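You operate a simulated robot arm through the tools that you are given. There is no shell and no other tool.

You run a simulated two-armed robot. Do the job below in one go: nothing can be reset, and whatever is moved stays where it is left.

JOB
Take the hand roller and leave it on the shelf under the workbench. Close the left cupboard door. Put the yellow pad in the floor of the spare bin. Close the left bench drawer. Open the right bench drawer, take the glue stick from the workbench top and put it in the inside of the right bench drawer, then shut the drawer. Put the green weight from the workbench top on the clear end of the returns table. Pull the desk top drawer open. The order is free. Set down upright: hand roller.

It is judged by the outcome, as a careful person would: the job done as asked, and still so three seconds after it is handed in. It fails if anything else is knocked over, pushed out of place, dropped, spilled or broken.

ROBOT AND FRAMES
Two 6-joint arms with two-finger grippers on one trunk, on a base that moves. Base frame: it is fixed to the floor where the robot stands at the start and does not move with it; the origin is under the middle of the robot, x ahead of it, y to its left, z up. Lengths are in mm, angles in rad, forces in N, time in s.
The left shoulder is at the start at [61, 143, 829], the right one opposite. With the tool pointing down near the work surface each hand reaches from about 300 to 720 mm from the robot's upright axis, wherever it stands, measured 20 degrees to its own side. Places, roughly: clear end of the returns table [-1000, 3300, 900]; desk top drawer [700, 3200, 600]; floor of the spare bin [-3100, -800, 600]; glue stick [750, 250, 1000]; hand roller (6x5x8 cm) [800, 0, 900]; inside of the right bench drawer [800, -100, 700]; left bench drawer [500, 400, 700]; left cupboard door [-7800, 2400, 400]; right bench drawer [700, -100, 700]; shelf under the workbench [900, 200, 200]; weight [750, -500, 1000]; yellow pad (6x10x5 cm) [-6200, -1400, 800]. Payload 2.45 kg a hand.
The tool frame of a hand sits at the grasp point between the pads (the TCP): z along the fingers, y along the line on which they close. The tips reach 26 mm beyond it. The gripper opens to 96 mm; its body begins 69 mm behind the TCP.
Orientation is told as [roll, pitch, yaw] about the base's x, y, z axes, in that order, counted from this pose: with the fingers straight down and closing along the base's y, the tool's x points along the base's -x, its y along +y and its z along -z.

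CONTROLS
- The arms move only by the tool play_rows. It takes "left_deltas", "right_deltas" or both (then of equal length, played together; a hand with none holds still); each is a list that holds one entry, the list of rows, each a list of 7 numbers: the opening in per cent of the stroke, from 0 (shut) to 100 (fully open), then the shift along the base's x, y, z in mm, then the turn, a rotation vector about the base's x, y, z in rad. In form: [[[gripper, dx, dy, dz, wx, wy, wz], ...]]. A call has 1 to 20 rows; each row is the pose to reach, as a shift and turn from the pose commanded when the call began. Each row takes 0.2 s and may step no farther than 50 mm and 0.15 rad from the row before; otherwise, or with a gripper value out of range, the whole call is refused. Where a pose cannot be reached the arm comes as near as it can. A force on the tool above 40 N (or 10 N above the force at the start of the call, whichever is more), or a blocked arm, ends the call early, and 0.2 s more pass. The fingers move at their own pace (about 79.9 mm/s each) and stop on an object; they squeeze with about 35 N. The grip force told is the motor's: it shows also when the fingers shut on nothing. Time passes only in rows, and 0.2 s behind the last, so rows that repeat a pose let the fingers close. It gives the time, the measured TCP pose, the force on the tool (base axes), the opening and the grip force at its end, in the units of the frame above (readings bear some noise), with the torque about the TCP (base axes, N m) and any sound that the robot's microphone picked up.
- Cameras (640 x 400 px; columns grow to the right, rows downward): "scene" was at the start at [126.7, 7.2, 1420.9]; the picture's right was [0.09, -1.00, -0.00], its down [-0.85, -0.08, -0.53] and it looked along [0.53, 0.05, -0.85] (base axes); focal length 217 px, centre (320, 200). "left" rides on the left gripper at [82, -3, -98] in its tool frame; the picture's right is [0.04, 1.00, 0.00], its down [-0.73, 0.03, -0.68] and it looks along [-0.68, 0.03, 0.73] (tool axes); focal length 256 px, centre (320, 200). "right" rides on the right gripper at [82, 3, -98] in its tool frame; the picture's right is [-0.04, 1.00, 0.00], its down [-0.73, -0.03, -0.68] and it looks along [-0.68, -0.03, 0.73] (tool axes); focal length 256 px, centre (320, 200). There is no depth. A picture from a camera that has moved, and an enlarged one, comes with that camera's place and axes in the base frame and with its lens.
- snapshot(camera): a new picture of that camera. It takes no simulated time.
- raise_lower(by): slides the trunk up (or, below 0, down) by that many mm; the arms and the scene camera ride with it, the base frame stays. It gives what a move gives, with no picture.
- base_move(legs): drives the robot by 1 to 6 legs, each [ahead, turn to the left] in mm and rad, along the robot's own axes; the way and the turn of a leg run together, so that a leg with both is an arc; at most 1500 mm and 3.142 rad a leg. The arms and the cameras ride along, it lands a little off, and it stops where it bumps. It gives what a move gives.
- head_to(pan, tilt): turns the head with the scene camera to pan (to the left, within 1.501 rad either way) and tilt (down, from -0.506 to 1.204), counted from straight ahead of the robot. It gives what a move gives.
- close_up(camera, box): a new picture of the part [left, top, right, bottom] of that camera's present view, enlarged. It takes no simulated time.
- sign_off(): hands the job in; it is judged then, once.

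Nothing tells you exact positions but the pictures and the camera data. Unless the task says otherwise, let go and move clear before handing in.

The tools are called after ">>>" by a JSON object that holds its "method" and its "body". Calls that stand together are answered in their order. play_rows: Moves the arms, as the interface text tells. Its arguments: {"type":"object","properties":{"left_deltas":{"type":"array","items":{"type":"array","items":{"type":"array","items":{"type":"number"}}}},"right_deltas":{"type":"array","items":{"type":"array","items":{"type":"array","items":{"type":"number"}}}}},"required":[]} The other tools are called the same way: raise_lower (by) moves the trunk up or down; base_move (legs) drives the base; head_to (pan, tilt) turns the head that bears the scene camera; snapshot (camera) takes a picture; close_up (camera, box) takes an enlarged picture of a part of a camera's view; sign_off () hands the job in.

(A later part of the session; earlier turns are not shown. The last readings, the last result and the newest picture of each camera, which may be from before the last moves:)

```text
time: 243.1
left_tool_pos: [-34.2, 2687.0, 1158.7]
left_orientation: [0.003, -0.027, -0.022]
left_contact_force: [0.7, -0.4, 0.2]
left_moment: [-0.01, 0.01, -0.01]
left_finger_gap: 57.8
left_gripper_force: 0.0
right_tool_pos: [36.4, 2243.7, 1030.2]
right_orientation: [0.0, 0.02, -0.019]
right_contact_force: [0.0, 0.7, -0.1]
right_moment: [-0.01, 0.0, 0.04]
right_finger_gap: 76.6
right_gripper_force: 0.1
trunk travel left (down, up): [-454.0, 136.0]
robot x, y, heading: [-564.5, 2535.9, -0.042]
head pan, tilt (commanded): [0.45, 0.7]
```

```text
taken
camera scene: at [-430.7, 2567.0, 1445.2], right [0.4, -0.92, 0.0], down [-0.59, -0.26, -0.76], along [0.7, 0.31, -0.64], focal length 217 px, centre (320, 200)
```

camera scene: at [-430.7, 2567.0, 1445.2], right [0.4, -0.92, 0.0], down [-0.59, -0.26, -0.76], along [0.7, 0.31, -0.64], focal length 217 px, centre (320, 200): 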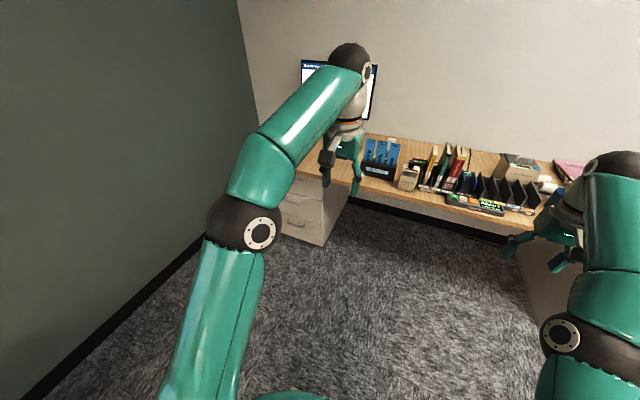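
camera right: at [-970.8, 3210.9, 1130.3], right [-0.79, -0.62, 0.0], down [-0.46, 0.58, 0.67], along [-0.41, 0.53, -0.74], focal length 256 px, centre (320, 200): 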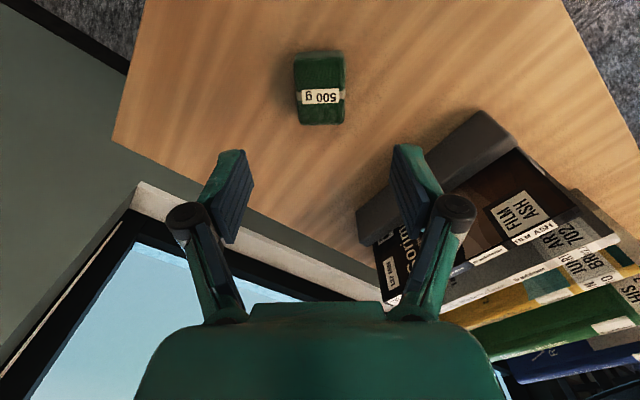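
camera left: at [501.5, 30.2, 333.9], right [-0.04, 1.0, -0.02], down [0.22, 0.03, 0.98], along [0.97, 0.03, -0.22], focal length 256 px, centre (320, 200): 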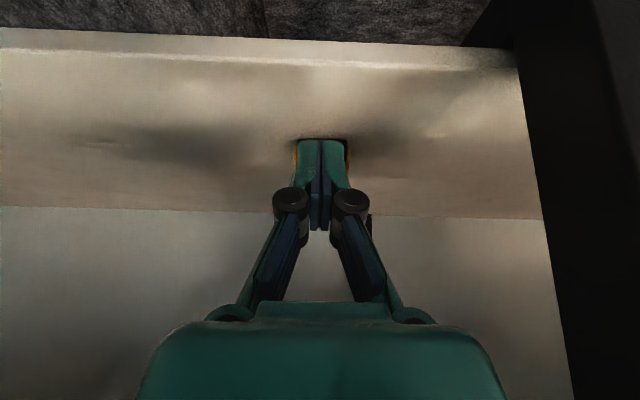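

The forward leg was blocked too, so something may really be touching my rear. I'll look around behind on both sides.

>>> {"method": "head_to", "body": {"pan": 1.5, "tilt": 0.9}}

>>> {"method": "snapshot", "body": {"camera": "scene"}}

>>> {"method": "head_to", "body": {"pan": -1.5, "tilt": 0.9}}

>>> {"method": "snapshot", "body": {"camera": "scene"}}

```text
time: 244.4
left_tool_pos: [-34.1, 2686.7, 1159.4]
left_orientation: [0.006, -0.025, -0.024]
left_contact_force: [0.9, 0.1, 0.8]
left_moment: [0.01, -0.01, 0.03]
left_finger_gap: 57.5
left_gripper_force: 0.2
right_tool_pos: [35.8, 2243.7, 1030.1]
right_orientation: [-0.001, 0.02, -0.019]
right_contact_force: [-0.5, 0.3, 0.0]
right_moment: [0.0, 0.0, -0.02]
right_finger_gap: 76.8
right_gripper_force: 0.1
trunk travel left (down, up): [-454.0, 136.0]
robot x, y, heading: [-567.3, 2537.1, -0.038]
head pan, tilt (commanded): [1.499, 0.901]
```

```text
taken
camera scene: at [-500.1, 2607.7, 1429.1], right [0.99, -0.11, 0.0], down [-0.09, -0.78, -0.62], along [0.07, 0.62, -0.78], focal length 217 px, centre (320, 200)
```

scene: 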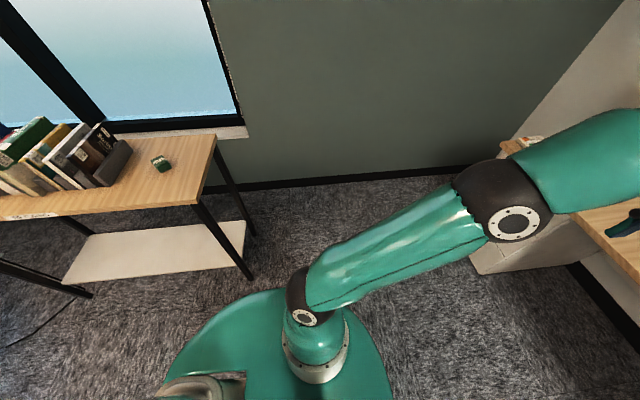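

```text
time: 247.0
left_tool_pos: [-33.6, 2686.8, 1159.0]
left_orientation: [0.005, -0.027, -0.024]
left_contact_force: [0.1, 0.3, 0.5]
left_moment: [0.04, -0.02, 0.0]
left_finger_gap: 57.5
left_gripper_force: 0.0
right_tool_pos: [36.3, 2242.3, 1029.7]
right_orientation: [0.0, 0.021, -0.019]
right_contact_force: [0.0, -0.2, -0.6]
right_moment: [-0.04, 0.01, 0.01]
right_finger_gap: 76.8
right_gripper_force: 0.0
trunk travel left (down, up): [-454.0, 136.0]
robot x, y, heading: [-568.5, 2534.6, -0.038]
head pan, tilt (commanded): [-1.499, 0.901]
```

```text
taken
camera scene: at [-505.6, 2457.4, 1429.1], right [-1.0, -0.04, 0.0], down [-0.03, 0.78, -0.62], along [0.02, -0.62, -0.78], focal length 217 px, centre (320, 200)
```

scene: 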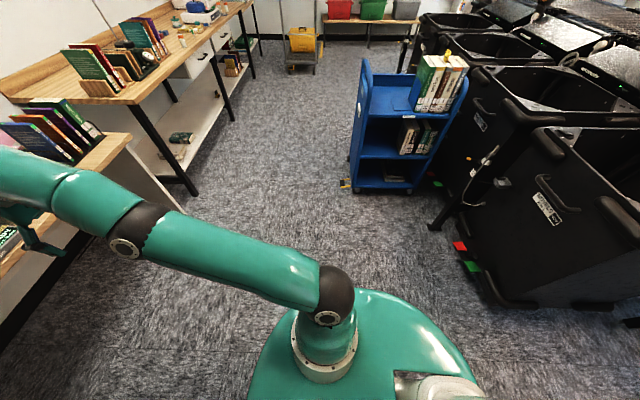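

Nothing is near me on either side. I'll test a short forward move from this heading.

>>> {"method": "base_move", "body": {"legs": [[100, 0]]}}

```text
time: 248.2
left_tool_pos: [67.9, 2683.1, 1157.5]
left_orientation: [0.004, -0.024, -0.024]
left_contact_force: [0.1, -0.5, -0.2]
left_moment: [0.0, 0.05, -0.02]
left_finger_gap: 57.7
left_gripper_force: 0.0
right_tool_pos: [137.3, 2240.5, 1027.7]
right_orientation: [0.0, 0.023, -0.019]
right_contact_force: [0.5, 0.3, -0.8]
right_moment: [0.0, 0.06, -0.01]
right_finger_gap: 76.8
right_gripper_force: 0.0
trunk travel left (down, up): [-454.0, 136.0]
robot x, y, heading: [-464.7, 2534.7, -0.036]
head pan, tilt (commanded): [-1.499, 0.901]
```

Forward works. So turning drifts the base a little and the arms compensate. I'll use small separate turns: northeast to line up with the drawer pedestal.

>>> {"method": "base_move", "body": {"legs": [[0, 0.4]]}}

>>> {"method": "base_move", "body": {"legs": [[0, 0.4]]}}

>>> {"method": "base_move", "body": {"legs": [[400, 0]]}}

```text
time: 249.9
left_tool_pos: [-40.2, 2879.4, 1159.7]
left_orientation: [0.003, -0.027, 0.382]
left_contact_force: [-0.4, -0.6, 0.1]
left_moment: [-0.01, 0.02, 0.03]
left_finger_gap: 57.5
left_gripper_force: 0.0
right_tool_pos: [197.3, 2500.1, 1030.2]
right_orientation: [0.001, 0.022, 0.385]
right_contact_force: [-0.7, 0.0, 0.1]
right_moment: [0.04, 0.0, 0.01]
right_finger_gap: 76.9
right_gripper_force: 0.0
trunk travel left (down, up): [-454.0, 136.0]
robot x, y, heading: [-466.1, 2509.4, 0.368]
head pan, tilt (commanded): [-1.499, 0.901]
```

```text
time: 251.6
left_tool_pos: [-218.4, 3015.1, 1160.6]
left_orientation: [0.006, -0.025, 0.781]
left_contact_force: [0.6, -0.3, -0.9]
left_moment: [0.0, 0.03, 0.02]
left_finger_gap: 57.7
left_gripper_force: 0.0
right_tool_pos: [154.8, 2761.3, 1028.5]
right_orientation: [-0.001, 0.006, 0.786]
right_contact_force: [-0.3, -0.1, -0.3]
right_moment: [-0.01, -0.02, 0.0]
right_finger_gap: 76.6
right_gripper_force: 0.1
trunk travel left (down, up): [-454.0, 136.0]
robot x, y, heading: [-449.1, 2497.2, 0.774]
head pan, tilt (commanded): [-1.499, 0.901]
```

```text
time: 254.2
left_tool_pos: [72.0, 3294.3, 1159.1]
left_orientation: [0.006, -0.026, 0.775]
left_contact_force: [0.9, 0.7, -0.5]
left_moment: [0.0, 0.01, -0.01]
left_finger_gap: 57.5
left_gripper_force: 0.2
right_tool_pos: [444.7, 3038.5, 1027.0]
right_orientation: [-0.002, 0.007, 0.783]
right_contact_force: [0.3, 0.4, -0.1]
right_moment: [-0.03, 0.06, -0.01]
right_finger_gap: 76.9
right_gripper_force: 0.0
trunk travel left (down, up): [-454.0, 136.0]
robot x, y, heading: [-161.0, 2776.4, 0.769]
head pan, tilt (commanded): [-1.499, 0.901]
```

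I'm in position; now I'll turn back to face the desk in two small turns.

>>> {"method": "base_move", "body": {"legs": [[0, -0.39]]}}

>>> {"method": "base_move", "body": {"legs": [[0, -0.38]]}}

>>> {"method": "head_to", "body": {"pan": 0.5, "tilt": 0.75}}

>>> {"method": "snapshot", "body": {"camera": "scene"}}

>>> {"method": "snapshot", "body": {"camera": "left"}}

```text
time: 255.9
left_tool_pos: [254.0, 3168.4, 1160.9]
left_orientation: [0.006, -0.027, 0.385]
left_contact_force: [0.4, -0.8, -0.6]
left_moment: [0.0, 0.0, -0.02]
left_finger_gap: 57.7
left_gripper_force: 0.1
right_tool_pos: [502.2, 2791.2, 1028.6]
right_orientation: [0.0, 0.005, 0.393]
right_contact_force: [0.7, 0.2, -1.1]
right_moment: [0.01, 0.03, 0.0]
right_finger_gap: 76.6
right_gripper_force: 0.0
trunk travel left (down, up): [-454.0, 136.0]
robot x, y, heading: [-166.9, 2795.0, 0.381]
head pan, tilt (commanded): [-1.499, 0.901]
```

```text
time: 257.9
left_tool_pos: [363.6, 2987.4, 1161.4]
left_orientation: [0.008, -0.03, 0.011]
left_contact_force: [-0.3, 0.5, 0.0]
left_moment: [0.04, 0.0, 0.01]
left_finger_gap: 57.6
left_gripper_force: 0.1
right_tool_pos: [453.2, 2544.5, 1030.9]
right_orientation: [0.001, 0.001, 0.015]
right_contact_force: [-0.1, 0.0, 0.1]
right_moment: [0.04, -0.01, 0.04]
right_finger_gap: 77.0
right_gripper_force: 0.2
trunk travel left (down, up): [-454.0, 136.0]
robot x, y, heading: [-166.0, 2812.5, 0.005]
head pan, tilt (commanded): [-1.499, 0.901]
stopped in leg 1: the robot was blocked; the commanded pose is now the measured one
```

```text
time: 259.9
left_tool_pos: [362.4, 2988.8, 1162.3]
left_orientation: [0.005, -0.028, 0.009]
left_contact_force: [0.0, -0.3, -0.2]
left_moment: [0.0, -0.02, 0.03]
left_finger_gap: 57.5
left_gripper_force: 0.0
right_tool_pos: [452.8, 2545.5, 1031.7]
right_orientation: [-0.002, 0.001, 0.016]
right_contact_force: [0.6, 0.7, 0.1]
right_moment: [-0.01, 0.0, 0.01]
right_finger_gap: 77.0
right_gripper_force: 0.0
trunk travel left (down, up): [-454.0, 136.0]
robot x, y, heading: [-160.1, 2816.6, 0.009]
head pan, tilt (commanded): [0.499, 0.75]
```

```text
taken
camera scene: at [-32.2, 2855.5, 1440.9], right [0.48, -0.88, 0.0], down [-0.6, -0.33, -0.73], along [0.64, 0.35, -0.68], focal length 217 px, centre (320, 200)
```

scene: 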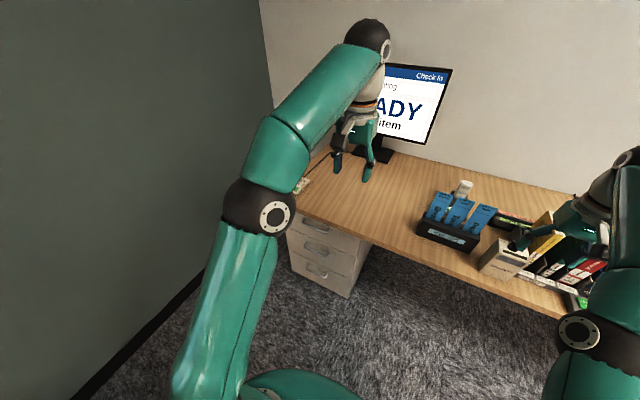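

```text
taken
camera left: at [277.8, 2982.8, 1258.0], right [-0.05, 1.0, 0.0], down [0.71, 0.03, 0.7], along [0.7, 0.04, -0.71], focal length 256 px, centre (320, 200)
```

left: 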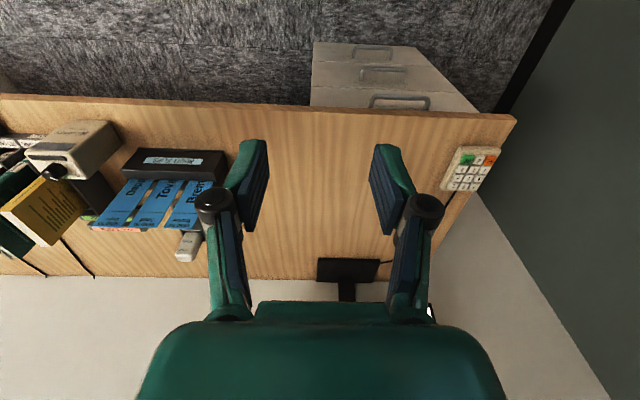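

I'm now facing the pedestal, with the three handles visible. I'll zoom in to locate the top handle.

>>> {"method": "close_up", "body": {"camera": "scene", "box": [260, 190, 400, 310]}}

>>> {"method": "close_up", "body": {"camera": "left", "box": [280, 30, 480, 155]}}

```text
3.33 times, centred on (330, 250) of scene
camera zoom: at [-32.2, 2855.5, 1440.9], right [0.48, -0.88, 0.0], down [-0.6, -0.33, -0.73], along [0.64, 0.35, -0.68], focal length 722 px, centre (287, 33)
```

zoom: 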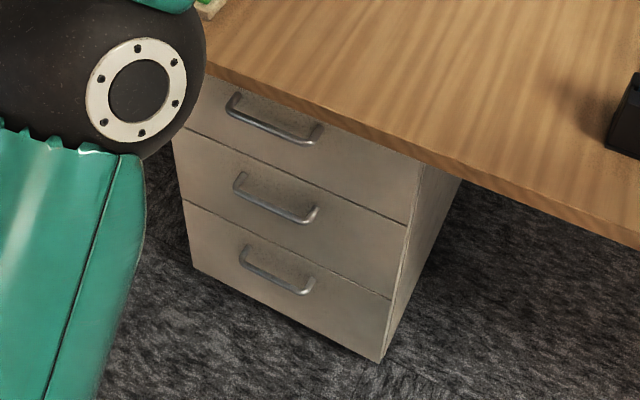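

```text
3.20 times, centred on (380, 92) of left
camera zoom: at [277.8, 2982.8, 1258.0], right [-0.05, 1.0, 0.0], down [0.71, 0.03, 0.7], along [0.7, 0.04, -0.71], focal length 819 px, centre (128, 544)
```

zoom: 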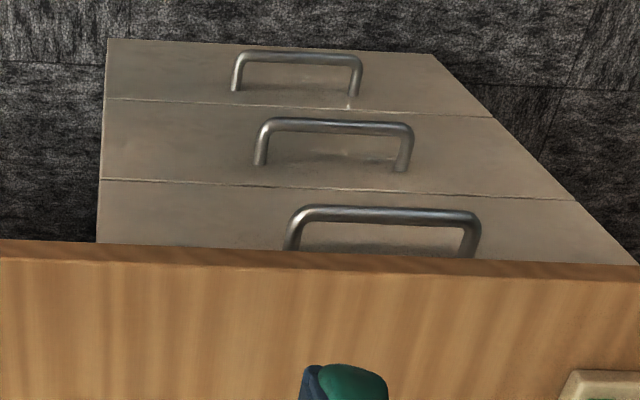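

The top drawer handle is at (507, 3179, 686), 130 mm wide, with its drawer front at x≈540. I'll back up 60 mm, lower the trunk 80 mm, and bring the left hand forward-pointing to it.

>>> {"method": "base_move", "body": {"legs": [[-60, 0]]}}

>>> {"method": "raise_lower", "body": {"by": -80}}

>>> {"method": "play_rows", "body": {"left_deltas": [[[45, 8, 12, -20, -0.08, -0.08, 0.08], [45, 16, 25, -42, -0.16, -0.16, 0.16], [45, 24, 38, -66, -0.24, -0.24, 0.24], [45, 32, 51, -92, -0.32, -0.32, 0.32], [45, 40, 64, -118, -0.4, -0.4, 0.4], [45, 48, 77, -145, -0.48, -0.48, 0.48], [45, 56, 90, -172, -0.56, -0.56, 0.56], [45, 64, 103, -200, -0.64, -0.64, 0.64], [45, 72, 116, -228, -0.72, -0.72, 0.72], [45, 80, 129, -256, -0.8, -0.8, 0.8], [45, 88, 142, -284, -0.88, -0.88, 0.88], [45, 96, 155, -312, -0.96, -0.96, 0.96], [45, 104, 168, -340, -1.04, -1.04, 1.04], [45, 112, 180, -368, -1.125, -1.125, 1.125], [45, 118, 190, -396, -1.209, -1.18, 1.209]]]}}

>>> {"method": "snapshot", "body": {"camera": "left"}}

>>> {"method": "snapshot", "body": {"camera": "scene"}}

```text
time: 260.8
left_tool_pos: [299.0, 2988.0, 1164.1]
left_orientation: [0.005, -0.029, 0.011]
left_contact_force: [-0.1, 0.1, 0.4]
left_moment: [-0.06, -0.03, 0.0]
left_finger_gap: 57.5
left_gripper_force: 0.0
right_tool_pos: [390.7, 2544.8, 1034.0]
right_orientation: [0.001, -0.002, 0.017]
right_contact_force: [0.0, 0.1, -0.2]
right_moment: [0.0, -0.06, 0.01]
right_finger_gap: 76.8
right_gripper_force: 0.1
trunk travel left (down, up): [-454.0, 136.0]
robot x, y, heading: [-225.6, 2812.1, 0.002]
head pan, tilt (commanded): [0.499, 0.75]
```

```text
time: 262.0
left_tool_pos: [300.5, 2987.6, 1082.4]
left_orientation: [0.006, -0.028, 0.013]
left_contact_force: [-0.4, -0.5, 0.1]
left_moment: [0.03, -0.01, 0.0]
left_finger_gap: 57.6
left_gripper_force: 0.0
right_tool_pos: [392.3, 2545.7, 952.3]
right_orientation: [0.0, 0.0, 0.016]
right_contact_force: [-0.2, -0.1, 0.2]
right_moment: [-0.02, -0.01, 0.03]
right_finger_gap: 76.7
right_gripper_force: 0.1
trunk travel left (down, up): [-374.0, 216.0]
robot x, y, heading: [-224.9, 2816.2, 0.008]
head pan, tilt (commanded): [0.499, 0.75]
```

```text
time: 265.2
left_tool_pos: [420.8, 3177.5, 685.5]
left_orientation: [-1.548, 0.018, 1.585]
left_contact_force: [0.4, -0.5, -0.1]
left_moment: [0.01, 0.01, -0.01]
left_finger_gap: 43.2
left_gripper_force: 0.1
right_tool_pos: [391.3, 2546.2, 953.8]
right_orientation: [0.0, 0.0, 0.016]
right_contact_force: [-0.5, -0.4, 0.7]
right_moment: [0.0, 0.06, 0.01]
right_finger_gap: 76.8
right_gripper_force: 0.1
trunk travel left (down, up): [-374.0, 216.0]
robot x, y, heading: [-224.4, 2810.6, 0.003]
head pan, tilt (commanded): [0.499, 0.75]
```

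```text
taken
camera left: at [322.2, 3095.3, 693.3], right [-0.02, -0.06, -1.0], down [-0.69, 0.72, -0.03], along [0.72, 0.69, -0.06], focal length 256 px, centre (320, 200)
```

left: 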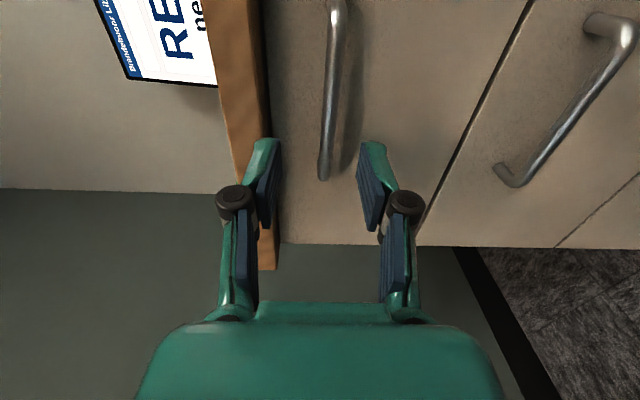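

```text
taken
camera scene: at [-92.7, 2855.3, 1360.9], right [0.48, -0.88, 0.0], down [-0.6, -0.33, -0.73], along [0.64, 0.35, -0.68], focal length 217 px, centre (320, 200)
```

scene: 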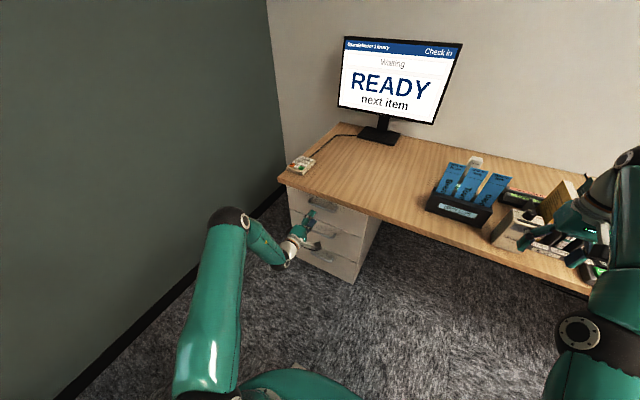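

The hand is in place and the bar lies at z≈677. I'll lower 8 mm, advance 75 mm and close on the bar.

>>> {"method": "play_rows", "body": {"left_deltas": [[[45, 10, 0, -6, 0, 0, 0], [45, 28, 0, -8, 0, 0, 0], [45, 46, 0, -8, 0, 0, 0], [45, 62, 0, -8, 0, 0, 0], [45, 76, 0, -8, 0, 0, 0], [0, 76, 0, -8, 0, 0, 0], [0, 76, 0, -8, 0, 0, 0], [0, 76, 0, -8, 0, 0, 0], [0, 76, 0, -8, 0, 0, 0]]]}}

>>> {"method": "snapshot", "body": {"camera": "left"}}

```text
time: 267.2
left_tool_pos: [496.5, 3177.7, 678.0]
left_orientation: [-1.543, 0.018, 1.582]
left_contact_force: [-2.8, 0.3, -8.2]
left_moment: [0.93, 0.16, 0.02]
left_finger_gap: 11.5
left_gripper_force: 38.4
right_tool_pos: [393.1, 2546.1, 952.1]
right_orientation: [-0.001, 0.002, 0.015]
right_contact_force: [0.3, 0.2, -0.7]
right_moment: [0.02, 0.02, -0.04]
right_finger_gap: 76.8
right_gripper_force: 0.1
trunk travel left (down, up): [-374.0, 216.0]
robot x, y, heading: [-225.1, 2809.3, 0.007]
head pan, tilt (commanded): [0.499, 0.75]
```

```text
taken
camera left: at [397.5, 3094.5, 684.4], right [-0.03, -0.06, -1.0], down [-0.69, 0.73, -0.02], along [0.73, 0.69, -0.06], focal length 256 px, centre (320, 200)
```

left: 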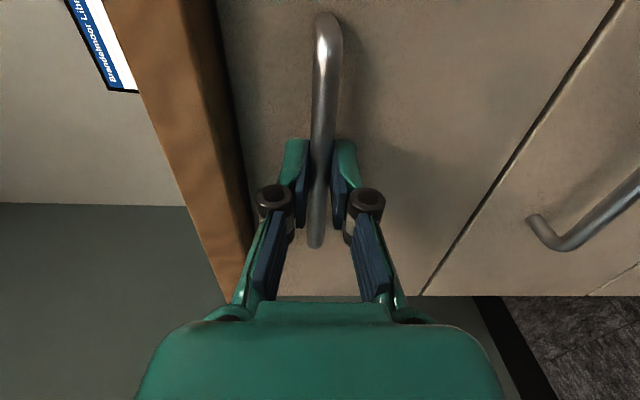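

The handle is gripped. I'll pull the drawer out with the arm first.

>>> {"method": "play_rows", "body": {"left_deltas": [[[0, -8, 0, 0, 0, 0, 0], [0, -18, 0, 0, 0, 0, 0], [0, -30, 0, 0, 0, 0, 0], [0, -42, 0, 0, 0, 0, 0], [0, -54, 0, 0, 0, 0, 0], [0, -66, 0, 0, 0, 0, 0], [0, -75, 0, 0, 0, 0, 0]]]}}

>>> {"method": "snapshot", "body": {"camera": "scene"}}

```text
time: 268.8
left_tool_pos: [420.4, 3177.5, 677.0]
left_orientation: [-1.546, 0.018, 1.581]
left_contact_force: [-0.5, -4.5, -10.1]
left_moment: [0.91, 0.24, -0.07]
left_finger_gap: 11.5
left_gripper_force: 37.8
right_tool_pos: [392.6, 2546.2, 953.2]
right_orientation: [0.0, 0.001, 0.015]
right_contact_force: [0.3, -0.6, 0.3]
right_moment: [0.02, 0.02, 0.04]
right_finger_gap: 76.7
right_gripper_force: 0.0
trunk travel left (down, up): [-374.0, 216.0]
robot x, y, heading: [-226.8, 2811.8, 0.007]
head pan, tilt (commanded): [0.499, 0.75]
```

```text
taken
camera scene: at [-91.9, 2855.3, 1360.8], right [0.48, -0.88, 0.0], down [-0.6, -0.33, -0.73], along [0.64, 0.35, -0.68], focal length 217 px, centre (320, 200)
```

scene: 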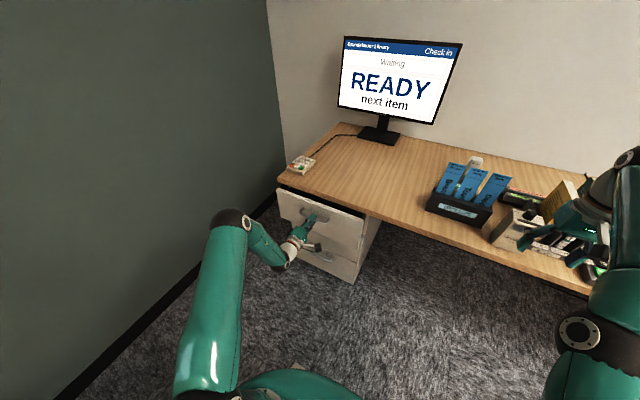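

It is opening. I'll drive back to pull it further.

>>> {"method": "base_move", "body": {"legs": [[-100, 0]]}}

>>> {"method": "snapshot", "body": {"camera": "scene"}}

```text
time: 270.0
left_tool_pos: [318.6, 3176.5, 676.7]
left_orientation: [-1.544, 0.018, 1.58]
left_contact_force: [-2.9, -6.3, -11.5]
left_moment: [0.89, 0.23, -0.28]
left_finger_gap: 11.2
left_gripper_force: 38.4
right_tool_pos: [291.4, 2545.2, 953.2]
right_orientation: [0.0, 0.002, 0.016]
right_contact_force: [0.6, 0.0, 0.4]
right_moment: [-0.01, 0.0, -0.04]
right_finger_gap: 76.6
right_gripper_force: 0.1
trunk travel left (down, up): [-374.0, 216.0]
robot x, y, heading: [-326.6, 2812.2, 0.008]
head pan, tilt (commanded): [0.499, 0.75]
```

```text
taken
camera scene: at [-193.2, 2854.7, 1360.8], right [0.48, -0.88, 0.0], down [-0.6, -0.33, -0.73], along [0.64, 0.35, -0.68], focal length 217 px, centre (320, 200)
```

scene: 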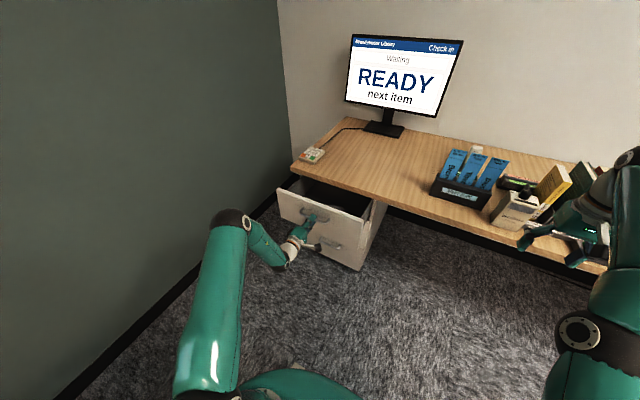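

It is open about 178 mm. I'll pull a bit further.

>>> {"method": "base_move", "body": {"legs": [[-80, 0]]}}

>>> {"method": "close_up", "body": {"camera": "scene", "box": [200, 120, 440, 300]}}

```text
time: 271.0
left_tool_pos: [237.6, 3175.4, 676.6]
left_orientation: [-1.541, 0.017, 1.582]
left_contact_force: [-2.6, 1.3, -6.9]
left_moment: [0.94, 0.15, -0.18]
left_finger_gap: 11.5
left_gripper_force: 38.4
right_tool_pos: [210.3, 2544.9, 953.5]
right_orientation: [-0.001, 0.001, 0.016]
right_contact_force: [-0.8, 0.0, -0.1]
right_moment: [0.0, 0.01, 0.02]
right_finger_gap: 76.9
right_gripper_force: 0.0
trunk travel left (down, up): [-374.0, 216.0]
robot x, y, heading: [-408.4, 2814.1, 0.007]
head pan, tilt (commanded): [0.499, 0.75]
```

```text
2.22 times, centred on (320, 210) of scene
camera zoom: at [-275.0, 2854.7, 1360.9], right [0.48, -0.88, 0.0], down [-0.6, -0.33, -0.73], along [0.64, 0.35, -0.68], focal length 481 px, centre (320, 178)
```

zoom: 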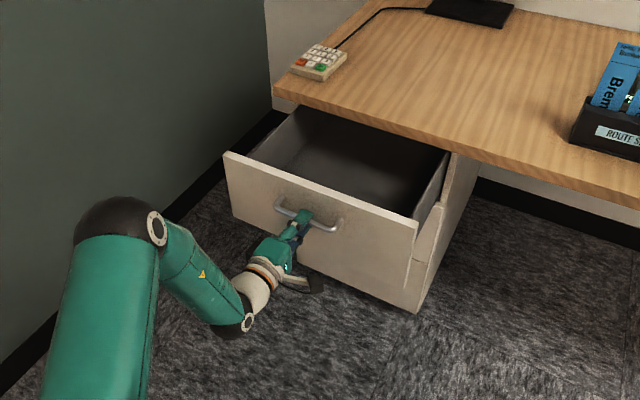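

The desk's top drawer is now well open, about 260 mm. I'll release the handle and withdraw.

>>> {"method": "play_rows", "body": {"left_deltas": [[[45, 0, 0, 0, 0, 0, 0], [45, 0, 0, 0, 0, 0, 0], [45, 0, 0, 0, 0, 0, 0], [45, -15, 0, 0, 0, 0, 0], [45, -35, 0, 0, 0, 0, 0], [45, -55, 0, 0, 0, 0, 0]]]}}

>>> {"method": "base_move", "body": {"legs": [[-60, 0]]}}

>>> {"method": "close_up", "body": {"camera": "scene", "box": [200, 120, 440, 300]}}

```text
time: 272.4
left_tool_pos: [182.5, 3175.7, 678.9]
left_orientation: [-1.545, 0.018, 1.581]
left_contact_force: [0.3, 0.4, -0.5]
left_moment: [0.0, -0.01, 0.02]
left_finger_gap: 43.4
left_gripper_force: 0.0
right_tool_pos: [210.6, 2543.9, 953.8]
right_orientation: [0.0, 0.0, 0.017]
right_contact_force: [-0.2, 0.5, -0.1]
right_moment: [0.0, 0.01, 0.01]
right_finger_gap: 77.0
right_gripper_force: 0.0
trunk travel left (down, up): [-374.0, 216.0]
robot x, y, heading: [-406.7, 2811.3, 0.004]
head pan, tilt (commanded): [0.499, 0.75]
```

```text
time: 273.4
left_tool_pos: [121.4, 3175.9, 679.2]
left_orientation: [-1.543, 0.018, 1.579]
left_contact_force: [-0.3, -0.2, 0.4]
left_moment: [0.02, 0.02, 0.01]
left_finger_gap: 43.5
left_gripper_force: 0.1
right_tool_pos: [147.4, 2543.0, 955.2]
right_orientation: [0.0, -0.001, 0.015]
right_contact_force: [-0.6, 0.2, 0.1]
right_moment: [0.01, -0.04, 0.0]
right_finger_gap: 76.7
right_gripper_force: 0.0
trunk travel left (down, up): [-374.0, 216.0]
robot x, y, heading: [-465.0, 2814.9, 0.003]
head pan, tilt (commanded): [0.499, 0.75]
```

```text
2.22 times, centred on (320, 210) of scene
camera zoom: at [-337.5, 2853.9, 1361.1], right [0.48, -0.88, 0.0], down [-0.6, -0.33, -0.73], along [0.64, 0.35, -0.68], focal length 481 px, centre (320, 178)
```

zoom: 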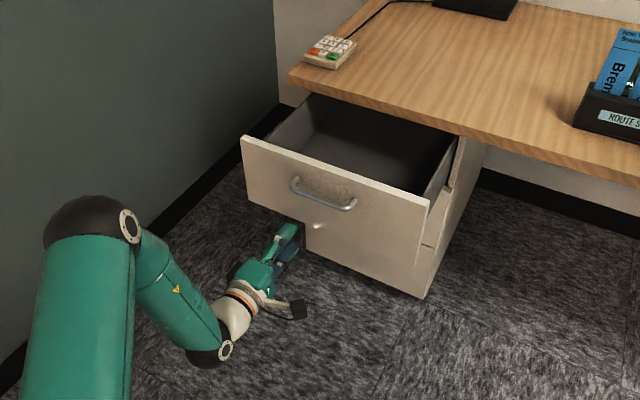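

The desk drawer is open and my hand is clear. Now I'll fold the left arm back to its travel pose and raise the trunk.

>>> {"method": "play_rows", "body": {"left_deltas": [[[45, -6, -10, 28, 0.084, 0.055, -0.084], [45, -12, -22, 56, 0.169, 0.14, -0.169], [45, -18, -35, 84, 0.249, 0.22, -0.249], [45, -22, -48, 112, 0.329, 0.3, -0.329], [45, -26, -61, 140, 0.409, 0.38, -0.409], [45, -30, -74, 168, 0.489, 0.46, -0.489], [45, -34, -87, 196, 0.569, 0.54, -0.569], [45, -38, -100, 224, 0.649, 0.62, -0.649], [45, -42, -113, 251, 0.729, 0.7, -0.729], [45, -46, -126, 278, 0.809, 0.78, -0.809], [45, -50, -139, 304, 0.889, 0.86, -0.889], [45, -54, -152, 330, 0.969, 0.94, -0.969], [45, -57, -165, 354, 1.049, 1.02, -1.049], [45, -60, -177, 376, 1.129, 1.1, -1.129], [45, -62, -188, 396, 1.209, 1.18, -1.209]]]}}

>>> {"method": "raise_lower", "body": {"by": 80}}

>>> {"method": "base_move", "body": {"legs": [[0, 0.4]]}}

>>> {"method": "base_move", "body": {"legs": [[0, 0.4]]}}

>>> {"method": "base_move", "body": {"legs": [[0, 0.4]]}}

```text
time: 276.6
left_tool_pos: [61.2, 2986.5, 1074.3]
left_orientation: [0.01, -0.024, 0.012]
left_contact_force: [-0.1, -1.6, 0.3]
left_moment: [0.01, 0.03, -0.03]
left_finger_gap: 43.2
left_gripper_force: 0.0
right_tool_pos: [149.6, 2543.4, 954.6]
right_orientation: [0.001, 0.001, 0.016]
right_contact_force: [0.6, 0.0, 0.1]
right_moment: [0.0, 0.03, 0.02]
right_finger_gap: 76.7
right_gripper_force: 0.2
trunk travel left (down, up): [-374.0, 216.0]
robot x, y, heading: [-463.1, 2813.4, 0.002]
head pan, tilt (commanded): [0.499, 0.75]
```

```text
time: 277.8
left_tool_pos: [61.0, 2987.0, 1153.4]
left_orientation: [0.008, -0.026, 0.01]
left_contact_force: [0.3, 0.7, 0.6]
left_moment: [-0.02, 0.0, 0.02]
left_finger_gap: 43.3
left_gripper_force: 0.0
right_tool_pos: [149.0, 2544.2, 1034.6]
right_orientation: [-0.001, 0.0, 0.015]
right_contact_force: [0.4, 0.3, 1.0]
right_moment: [-0.01, 0.02, -0.01]
right_finger_gap: 76.8
right_gripper_force: 0.0
trunk travel left (down, up): [-454.0, 136.0]
robot x, y, heading: [-464.5, 2812.8, 0.002]
head pan, tilt (commanded): [0.499, 0.75]
```

```text
time: 279.9
left_tool_pos: [-54.4, 3180.7, 1156.0]
left_orientation: [0.006, -0.026, 0.416]
left_contact_force: [-0.3, 0.1, 0.5]
left_moment: [-0.01, 0.01, 0.01]
left_finger_gap: 43.1
left_gripper_force: 0.2
right_tool_pos: [201.6, 2806.5, 1036.8]
right_orientation: [-0.002, -0.002, 0.416]
right_contact_force: [-0.9, 0.9, -0.1]
right_moment: [-0.02, 0.02, -0.01]
right_finger_gap: 76.7
right_gripper_force: 0.0
trunk travel left (down, up): [-454.0, 136.0]
robot x, y, heading: [-461.1, 2792.0, 0.407]
head pan, tilt (commanded): [0.499, 0.75]
stopped in leg 1: the robot was blocked; the commanded pose is now the measured one
```

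```text
time: 281.7
left_tool_pos: [-236.2, 3306.0, 1155.1]
left_orientation: [0.008, -0.025, 0.813]
left_contact_force: [0.4, 0.3, 0.9]
left_moment: [0.01, -0.01, 0.03]
left_finger_gap: 43.3
left_gripper_force: 0.1
right_tool_pos: [143.9, 3063.7, 1037.0]
right_orientation: [-0.001, -0.001, 0.817]
right_contact_force: [0.7, 0.2, -0.4]
right_moment: [-0.01, 0.0, -0.01]
right_finger_gap: 77.0
right_gripper_force: 0.0
trunk travel left (down, up): [-454.0, 136.0]
robot x, y, heading: [-449.9, 2778.7, 0.813]
head pan, tilt (commanded): [0.499, 0.75]
```

```text
time: 283.4
left_tool_pos: [-459.7, 3352.4, 1156.4]
left_orientation: [0.009, -0.026, 1.218]
left_contact_force: [-0.4, 0.6, -0.2]
left_moment: [-0.04, -0.01, 0.0]
left_finger_gap: 43.1
left_gripper_force: 0.0
right_tool_pos: [-13.1, 3276.3, 1036.3]
right_orientation: [0.001, -0.003, 1.22]
right_contact_force: [0.3, -0.6, 0.4]
right_moment: [0.0, 0.04, 0.02]
right_finger_gap: 76.8
right_gripper_force: 0.0
trunk travel left (down, up): [-454.0, 136.0]
robot x, y, heading: [-426.6, 2771.2, 1.21]
head pan, tilt (commanded): [0.499, 0.75]
```

Now I'll reverse southwest to open floor, then turn right in steps to face south.

>>> {"method": "base_move", "body": {"legs": [[-500, 0]]}}

>>> {"method": "base_move", "body": {"legs": [[0, -0.4]]}}

>>> {"method": "base_move", "body": {"legs": [[0, -0.4]]}}

>>> {"method": "base_move", "body": {"legs": [[0, -0.4]]}}

>>> {"method": "base_move", "body": {"legs": [[0, -0.4]]}}

>>> {"method": "base_move", "body": {"legs": [[0, -0.4]]}}

>>> {"method": "head_to", "body": {"pan": 0.0, "tilt": 0.5}}

>>> {"method": "snapshot", "body": {"camera": "scene"}}

```text
time: 286.4
left_tool_pos: [-635.8, 2881.3, 1156.7]
left_orientation: [0.008, -0.027, 1.217]
left_contact_force: [0.0, 0.5, 0.2]
left_moment: [0.01, 0.0, -0.03]
left_finger_gap: 43.2
left_gripper_force: 0.1
right_tool_pos: [-191.3, 2805.3, 1037.6]
right_orientation: [0.001, -0.003, 1.219]
right_contact_force: [-0.1, -0.7, -0.5]
right_moment: [0.02, -0.01, -0.01]
right_finger_gap: 77.0
right_gripper_force: 0.1
trunk travel left (down, up): [-454.0, 136.0]
robot x, y, heading: [-603.7, 2306.6, 1.209]
head pan, tilt (commanded): [0.499, 0.75]
```

```text
time: 288.1
left_tool_pos: [-406.4, 2848.0, 1156.8]
left_orientation: [0.007, -0.027, 0.814]
left_contact_force: [-1.0, 0.7, -0.1]
left_moment: [0.01, 0.03, -0.01]
left_finger_gap: 42.9
left_gripper_force: 0.0
right_tool_pos: [-27.1, 2602.0, 1037.6]
right_orientation: [-0.001, 0.001, 0.814]
right_contact_force: [0.1, 0.6, 0.4]
right_moment: [0.01, -0.01, 0.01]
right_finger_gap: 76.8
right_gripper_force: 0.0
trunk travel left (down, up): [-454.0, 136.0]
robot x, y, heading: [-617.8, 2321.5, 0.801]
head pan, tilt (commanded): [0.499, 0.75]
```

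```text
time: 289.9
left_tool_pos: [-212.3, 2724.7, 1157.3]
left_orientation: [0.01, -0.027, 0.41]
left_contact_force: [0.9, -0.1, -0.5]
left_moment: [0.02, 0.02, 0.01]
left_finger_gap: 43.3
left_gripper_force: 0.0
right_tool_pos: [38.7, 2348.9, 1037.5]
right_orientation: [0.001, 0.0, 0.411]
right_contact_force: [-0.4, 1.1, 0.3]
right_moment: [0.0, -0.01, -0.01]
right_finger_gap: 77.0
right_gripper_force: 0.1
trunk travel left (down, up): [-454.0, 136.0]
robot x, y, heading: [-622.4, 2339.2, 0.401]
head pan, tilt (commanded): [0.499, 0.75]
```

```text
time: 291.7
left_tool_pos: [-96.4, 2540.5, 1159.5]
left_orientation: [0.009, -0.026, 0.02]
left_contact_force: [0.0, -0.7, -0.9]
left_moment: [0.06, 0.0, 0.04]
left_finger_gap: 43.2
left_gripper_force: 0.0
right_tool_pos: [-7.1, 2097.1, 1036.3]
right_orientation: [-0.001, 0.008, 0.028]
right_contact_force: [0.6, -0.9, -0.3]
right_moment: [0.03, 0.0, 0.02]
right_finger_gap: 77.1
right_gripper_force: 0.1
trunk travel left (down, up): [-454.0, 136.0]
robot x, y, heading: [-619.9, 2360.8, 0.005]
head pan, tilt (commanded): [0.499, 0.75]
stopped in leg 1: the robot was blocked; the commanded pose is now the measured one
```

```text
time: 293.9
left_tool_pos: [-71.5, 2323.6, 1160.1]
left_orientation: [0.012, -0.027, -0.376]
left_contact_force: [0.1, -1.0, 0.3]
left_moment: [0.05, -0.03, 0.0]
left_finger_gap: 43.1
left_gripper_force: 0.1
right_tool_pos: [-164.9, 1882.7, 1036.3]
right_orientation: [0.006, -0.005, -0.377]
right_contact_force: [0.0, -0.8, -0.6]
right_moment: [0.0, -0.01, -0.03]
right_finger_gap: 76.9
right_gripper_force: 0.0
trunk travel left (down, up): [-454.0, 136.0]
robot x, y, heading: [-618.1, 2381.1, -0.385]
head pan, tilt (commanded): [0.499, 0.75]
stopped in leg 1: the robot was blocked; the commanded pose is now the measured one
```

```text
time: 295.8
left_tool_pos: [-134.2, 2119.3, 1160.4]
left_orientation: [0.01, -0.028, -0.771]
left_contact_force: [-0.2, -0.8, -1.1]
left_moment: [-0.01, -0.01, 0.02]
left_finger_gap: 43.4
left_gripper_force: 0.1
right_tool_pos: [-392.0, 1749.4, 1036.8]
right_orientation: [0.004, 0.001, -0.771]
right_contact_force: [0.3, -0.2, 0.2]
right_moment: [0.0, -0.01, -0.02]
right_finger_gap: 76.8
right_gripper_force: 0.1
trunk travel left (down, up): [-454.0, 136.0]
robot x, y, heading: [-604.6, 2399.5, -0.794]
head pan, tilt (commanded): [0.499, 0.75]
stopped in leg 1: the robot was blocked; the commanded pose is now the measured one
```

```text
time: 296.7
left_tool_pos: [-134.5, 2118.8, 1160.7]
left_orientation: [0.009, -0.029, -0.771]
left_contact_force: [0.7, -1.5, 0.2]
left_moment: [0.02, -0.02, 0.02]
left_finger_gap: 43.2
left_gripper_force: 0.0
right_tool_pos: [-390.8, 1750.4, 1037.8]
right_orientation: [0.003, 0.001, -0.771]
right_contact_force: [-0.1, -0.9, -0.3]
right_moment: [-0.02, 0.01, -0.01]
right_finger_gap: 77.0
right_gripper_force: 0.1
trunk travel left (down, up): [-454.0, 136.0]
robot x, y, heading: [-598.9, 2396.3, -0.791]
head pan, tilt (commanded): [0.0, 0.499]
```

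```text
taken
camera scene: at [-498.2, 2288.1, 1462.8], right [-0.71, -0.7, 0.0], down [-0.34, 0.34, -0.88], along [0.62, -0.62, -0.48], focal length 217 px, centre (320, 200)
```

scene: 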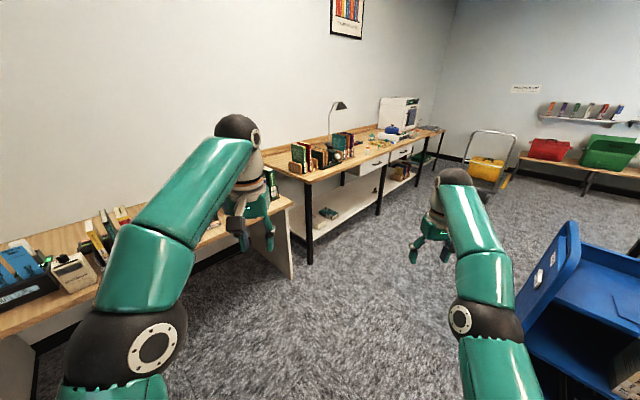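

The way south is clear. I'll drive between the blue cart and the bench.

>>> {"method": "base_move", "body": {"legs": [[0, -0.4]]}}

>>> {"method": "base_move", "body": {"legs": [[1200, 0]]}}

>>> {"method": "base_move", "body": {"legs": [[0, -0.35]]}}

>>> {"method": "snapshot", "body": {"camera": "scene"}}

```text
time: 298.4
left_tool_pos: [-261.2, 1967.5, 1162.9]
left_orientation: [0.01, -0.029, -1.142]
left_contact_force: [-0.5, 0.5, 1.0]
left_moment: [-0.03, 0.0, 0.05]
left_finger_gap: 43.2
left_gripper_force: 0.0
right_tool_pos: [-633.0, 1722.3, 1031.8]
right_orientation: [0.008, 0.002, -1.137]
right_contact_force: [-0.4, 0.2, 0.6]
right_moment: [0.0, 0.04, 0.01]
right_finger_gap: 76.7
right_gripper_force: 0.0
trunk travel left (down, up): [-454.0, 136.0]
robot x, y, heading: [-584.9, 2401.7, -1.164]
head pan, tilt (commanded): [0.0, 0.499]
stopped in leg 1: the robot was blocked; the commanded pose is now the measured one
```

```text
time: 304.5
left_tool_pos: [205.9, 882.7, 1160.7]
left_orientation: [0.009, -0.028, -1.136]
left_contact_force: [0.2, -0.5, -0.2]
left_moment: [0.02, 0.0, 0.02]
left_finger_gap: 43.1
left_gripper_force: 0.0
right_tool_pos: [-166.6, 635.9, 1032.5]
right_orientation: [0.007, 0.002, -1.133]
right_contact_force: [0.6, 0.1, 0.1]
right_moment: [0.02, 0.01, 0.01]
right_finger_gap: 76.7
right_gripper_force: 0.1
trunk travel left (down, up): [-454.0, 136.0]
robot x, y, heading: [-119.6, 1319.4, -1.165]
head pan, tilt (commanded): [0.0, 0.499]
```

```text
time: 306.0
left_tool_pos: [52.5, 801.8, 1162.2]
left_orientation: [0.01, -0.029, -1.46]
left_contact_force: [0.0, 0.2, 0.2]
left_moment: [0.01, -0.02, 0.01]
left_finger_gap: 43.2
left_gripper_force: 0.1
right_tool_pos: [-376.7, 686.3, 1033.5]
right_orientation: [0.006, -0.004, -1.458]
right_contact_force: [0.0, 0.7, 0.1]
right_moment: [-0.01, -0.01, -0.03]
right_finger_gap: 76.9
right_gripper_force: 0.1
trunk travel left (down, up): [-454.0, 136.0]
robot x, y, heading: [-99.3, 1314.1, -1.49]
head pan, tilt (commanded): [0.0, 0.499]
stopped in leg 1: the robot was blocked; the commanded pose is now the measured one
```

```text
taken
camera scene: at [-93.2, 1165.0, 1462.9], right [-1.0, -0.08, 0.0], down [-0.04, 0.48, -0.88], along [0.07, -0.88, -0.48], focal length 217 px, centre (320, 200)
```

scene: 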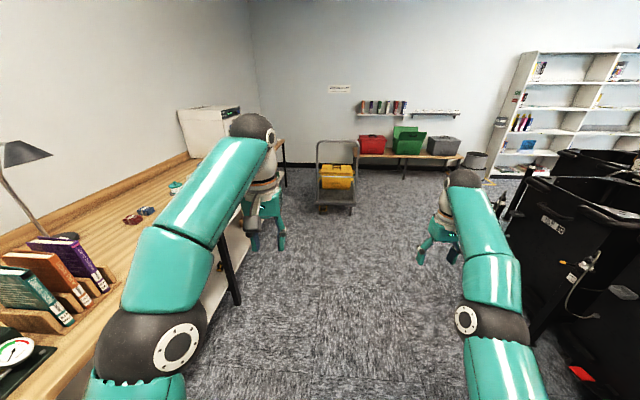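

The view south is good. I'll turn a little and continue southwest, past the sorter's end.

>>> {"method": "base_move", "body": {"legs": [[0, -0.3]]}}

>>> {"method": "base_move", "body": {"legs": [[1400, 0]]}}

>>> {"method": "base_move", "body": {"legs": [[0, -0.35]]}}

>>> {"method": "head_to", "body": {"pan": -0.5, "tilt": 0.4}}

>>> {"method": "snapshot", "body": {"camera": "scene"}}

```text
time: 307.9
left_tool_pos: [-105.6, 781.2, 1162.3]
left_orientation: [0.01, -0.032, -1.757]
left_contact_force: [-0.6, 0.3, 0.7]
left_moment: [-0.03, -0.05, 0.01]
left_finger_gap: 43.2
left_gripper_force: 0.2
right_tool_pos: [-545.9, 802.6, 1030.3]
right_orientation: [0.012, 0.002, -1.754]
right_contact_force: [0.5, -0.4, 0.0]
right_moment: [-0.05, -0.03, 0.02]
right_finger_gap: 76.9
right_gripper_force: 0.1
trunk travel left (down, up): [-454.0, 136.0]
robot x, y, heading: [-85.1, 1313.4, -1.787]
head pan, tilt (commanded): [0.0, 0.499]
stopped in leg 1: the robot was blocked; the commanded pose is now the measured one
```

```text
time: 314.9
left_tool_pos: [-398.9, -577.8, 1161.7]
left_orientation: [0.008, -0.033, -1.754]
left_contact_force: [0.4, 0.0, 0.1]
left_moment: [0.01, -0.01, -0.01]
left_finger_gap: 43.3
left_gripper_force: 0.1
right_tool_pos: [-839.5, -559.8, 1029.1]
right_orientation: [0.011, 0.006, -1.75]
right_contact_force: [0.0, -0.4, 0.0]
right_moment: [0.02, 0.02, -0.04]
right_finger_gap: 76.6
right_gripper_force: 0.0
trunk travel left (down, up): [-454.0, 136.0]
robot x, y, heading: [-384.8, -45.6, -1.78]
head pan, tilt (commanded): [0.0, 0.499]
```

```text
time: 316.5
left_tool_pos: [-557.1, -545.2, 1160.6]
left_orientation: [0.007, -0.04, -2.062]
left_contact_force: [-0.6, 0.4, -0.7]
left_moment: [-0.02, 0.02, 0.05]
left_finger_gap: 43.3
left_gripper_force: 0.0
right_tool_pos: [-971.7, -392.3, 1032.4]
right_orientation: [0.012, -0.005, -2.063]
right_contact_force: [0.4, 0.2, -0.1]
right_moment: [-0.04, -0.04, 0.05]
right_finger_gap: 77.1
right_gripper_force: 0.1
trunk travel left (down, up): [-454.0, 136.0]
robot x, y, heading: [-367.9, -47.4, -2.099]
head pan, tilt (commanded): [0.0, 0.499]
stopped in leg 1: the robot was blocked; the commanded pose is now the measured one
```

```text
time: 317.4
left_tool_pos: [-556.9, -546.9, 1161.7]
left_orientation: [0.007, -0.038, -2.063]
left_contact_force: [0.4, -0.6, 0.8]
left_moment: [0.02, -0.02, -0.01]
left_finger_gap: 43.2
left_gripper_force: 0.0
right_tool_pos: [-971.7, -393.9, 1032.4]
right_orientation: [0.01, -0.004, -2.063]
right_contact_force: [0.3, 0.2, 0.0]
right_moment: [0.01, 0.01, -0.01]
right_finger_gap: 76.8
right_gripper_force: 0.0
trunk travel left (down, up): [-454.0, 136.0]
robot x, y, heading: [-367.5, -48.2, -2.098]
head pan, tilt (commanded): [-0.499, 0.4]
```

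```text
taken
camera scene: at [-480.2, -151.2, 1472.0], right [-0.52, 0.85, 0.0], down [0.33, 0.2, -0.92], along [-0.79, -0.48, -0.39], focal length 217 px, centre (320, 200)
```

scene: 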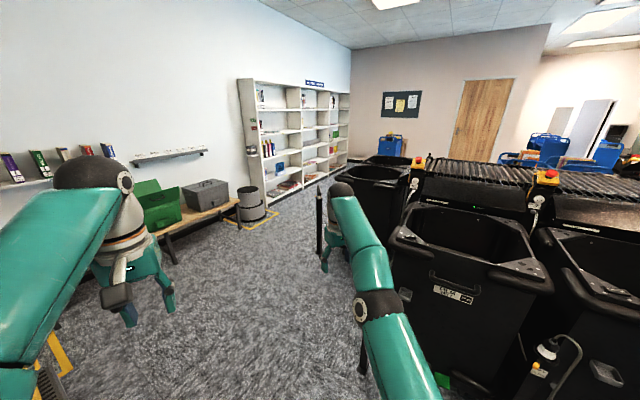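

I can see the corridor to the west: bins on the right, boxes and shelving along the south wall, and a separate black bin ahead that should be the spare bin. I'll re-centre the hands and drive on.

>>> {"method": "play_rows", "body": {"left_deltas": [[[45, 20, -12, 0, 0, 0, -0.01], [45, 42, -24, 0, 0, 0, -0.02], [45, 62, -36, 0, 0, 0, -0.03], [45, 76, -44, 0, 0, 0.02, -0.035]]], "right_deltas": [[[60, 20, -12, 0, 0, 0, -0.01], [60, 42, -24, 10, 0, 0, -0.02], [60, 62, -36, 20, 0, 0, -0.03], [60, 86, -50, 30, 0, 0, -0.035]]]}}

>>> {"method": "base_move", "body": {"legs": [[950, 0]]}}

>>> {"method": "base_move", "body": {"legs": [[0, -0.4]]}}

>>> {"method": "head_to", "body": {"pan": 0.0, "tilt": 0.4}}

>>> {"method": "snapshot", "body": {"camera": "scene"}}

```text
time: 318.4
left_tool_pos: [-480.6, -590.2, 1160.1]
left_orientation: [-0.011, -0.049, -2.097]
left_contact_force: [0.4, 0.2, 0.1]
left_moment: [0.03, 0.02, -0.02]
left_finger_gap: 42.9
left_gripper_force: 0.0
right_tool_pos: [-884.0, -443.5, 1063.0]
right_orientation: [0.01, -0.004, -2.098]
right_contact_force: [0.3, 0.2, -0.2]
right_moment: [0.03, -0.01, -0.01]
right_finger_gap: 57.5
right_gripper_force: 0.0
right hand out of reach, approached as far as the arm can: row 1, 2
trunk travel left (down, up): [-454.0, 136.0]
robot x, y, heading: [-366.8, -48.3, -2.094]
head pan, tilt (commanded): [-0.499, 0.4]
```

```text
time: 323.4
left_tool_pos: [-945.6, -1418.5, 1160.1]
left_orientation: [-0.011, -0.047, -2.086]
left_contact_force: [-0.7, 0.0, -0.2]
left_moment: [0.03, -0.06, 0.0]
left_finger_gap: 43.2
left_gripper_force: 0.0
right_tool_pos: [-1351.4, -1275.7, 1062.1]
right_orientation: [0.011, -0.004, -2.086]
right_contact_force: [0.5, 0.2, 0.5]
right_moment: [0.02, -0.02, 0.02]
right_finger_gap: 57.6
right_gripper_force: 0.1
trunk travel left (down, up): [-454.0, 136.0]
robot x, y, heading: [-836.4, -877.9, -2.084]
head pan, tilt (commanded): [-0.499, 0.4]
```

```text
time: 325.4
left_tool_pos: [-1148.5, -1332.8, 1163.4]
left_orientation: [-0.01, -0.047, -2.487]
left_contact_force: [0.5, 0.1, -0.2]
left_moment: [-0.05, 0.0, -0.01]
left_finger_gap: 43.0
left_gripper_force: 0.0
right_tool_pos: [-1466.4, -1044.5, 1061.8]
right_orientation: [0.012, -0.003, -2.484]
right_contact_force: [0.2, 0.4, -1.1]
right_moment: [-0.06, -0.01, -0.02]
right_finger_gap: 57.6
right_gripper_force: 0.1
trunk travel left (down, up): [-454.0, 136.0]
robot x, y, heading: [-826.6, -893.0, -2.489]
head pan, tilt (commanded): [-0.499, 0.4]
stopped in leg 1: the robot was blocked; the commanded pose is now the measured one
```

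```text
time: 326.3
left_tool_pos: [-1148.4, -1334.9, 1162.9]
left_orientation: [-0.01, -0.05, -2.483]
left_contact_force: [0.0, -0.5, 0.8]
left_moment: [0.01, -0.01, 0.01]
left_finger_gap: 43.2
left_gripper_force: 0.1
right_tool_pos: [-1464.3, -1046.3, 1063.3]
right_orientation: [0.012, -0.002, -2.485]
right_contact_force: [1.0, -0.3, -0.4]
right_moment: [0.0, -0.02, 0.02]
right_finger_gap: 57.5
right_gripper_force: 0.0
trunk travel left (down, up): [-454.0, 136.0]
robot x, y, heading: [-822.7, -894.9, -2.481]
head pan, tilt (commanded): [0.0, 0.4]
```

```text
taken
camera scene: at [-950.5, -986.9, 1472.0], right [-0.61, 0.79, 0.0], down [0.31, 0.24, -0.92], along [-0.73, -0.56, -0.39], focal length 217 px, centre (320, 200)
```

scene: 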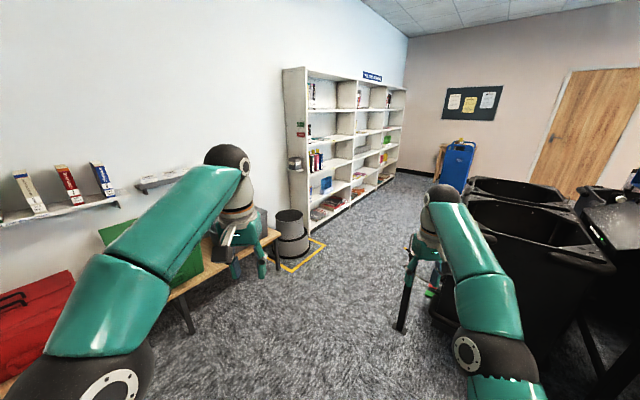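

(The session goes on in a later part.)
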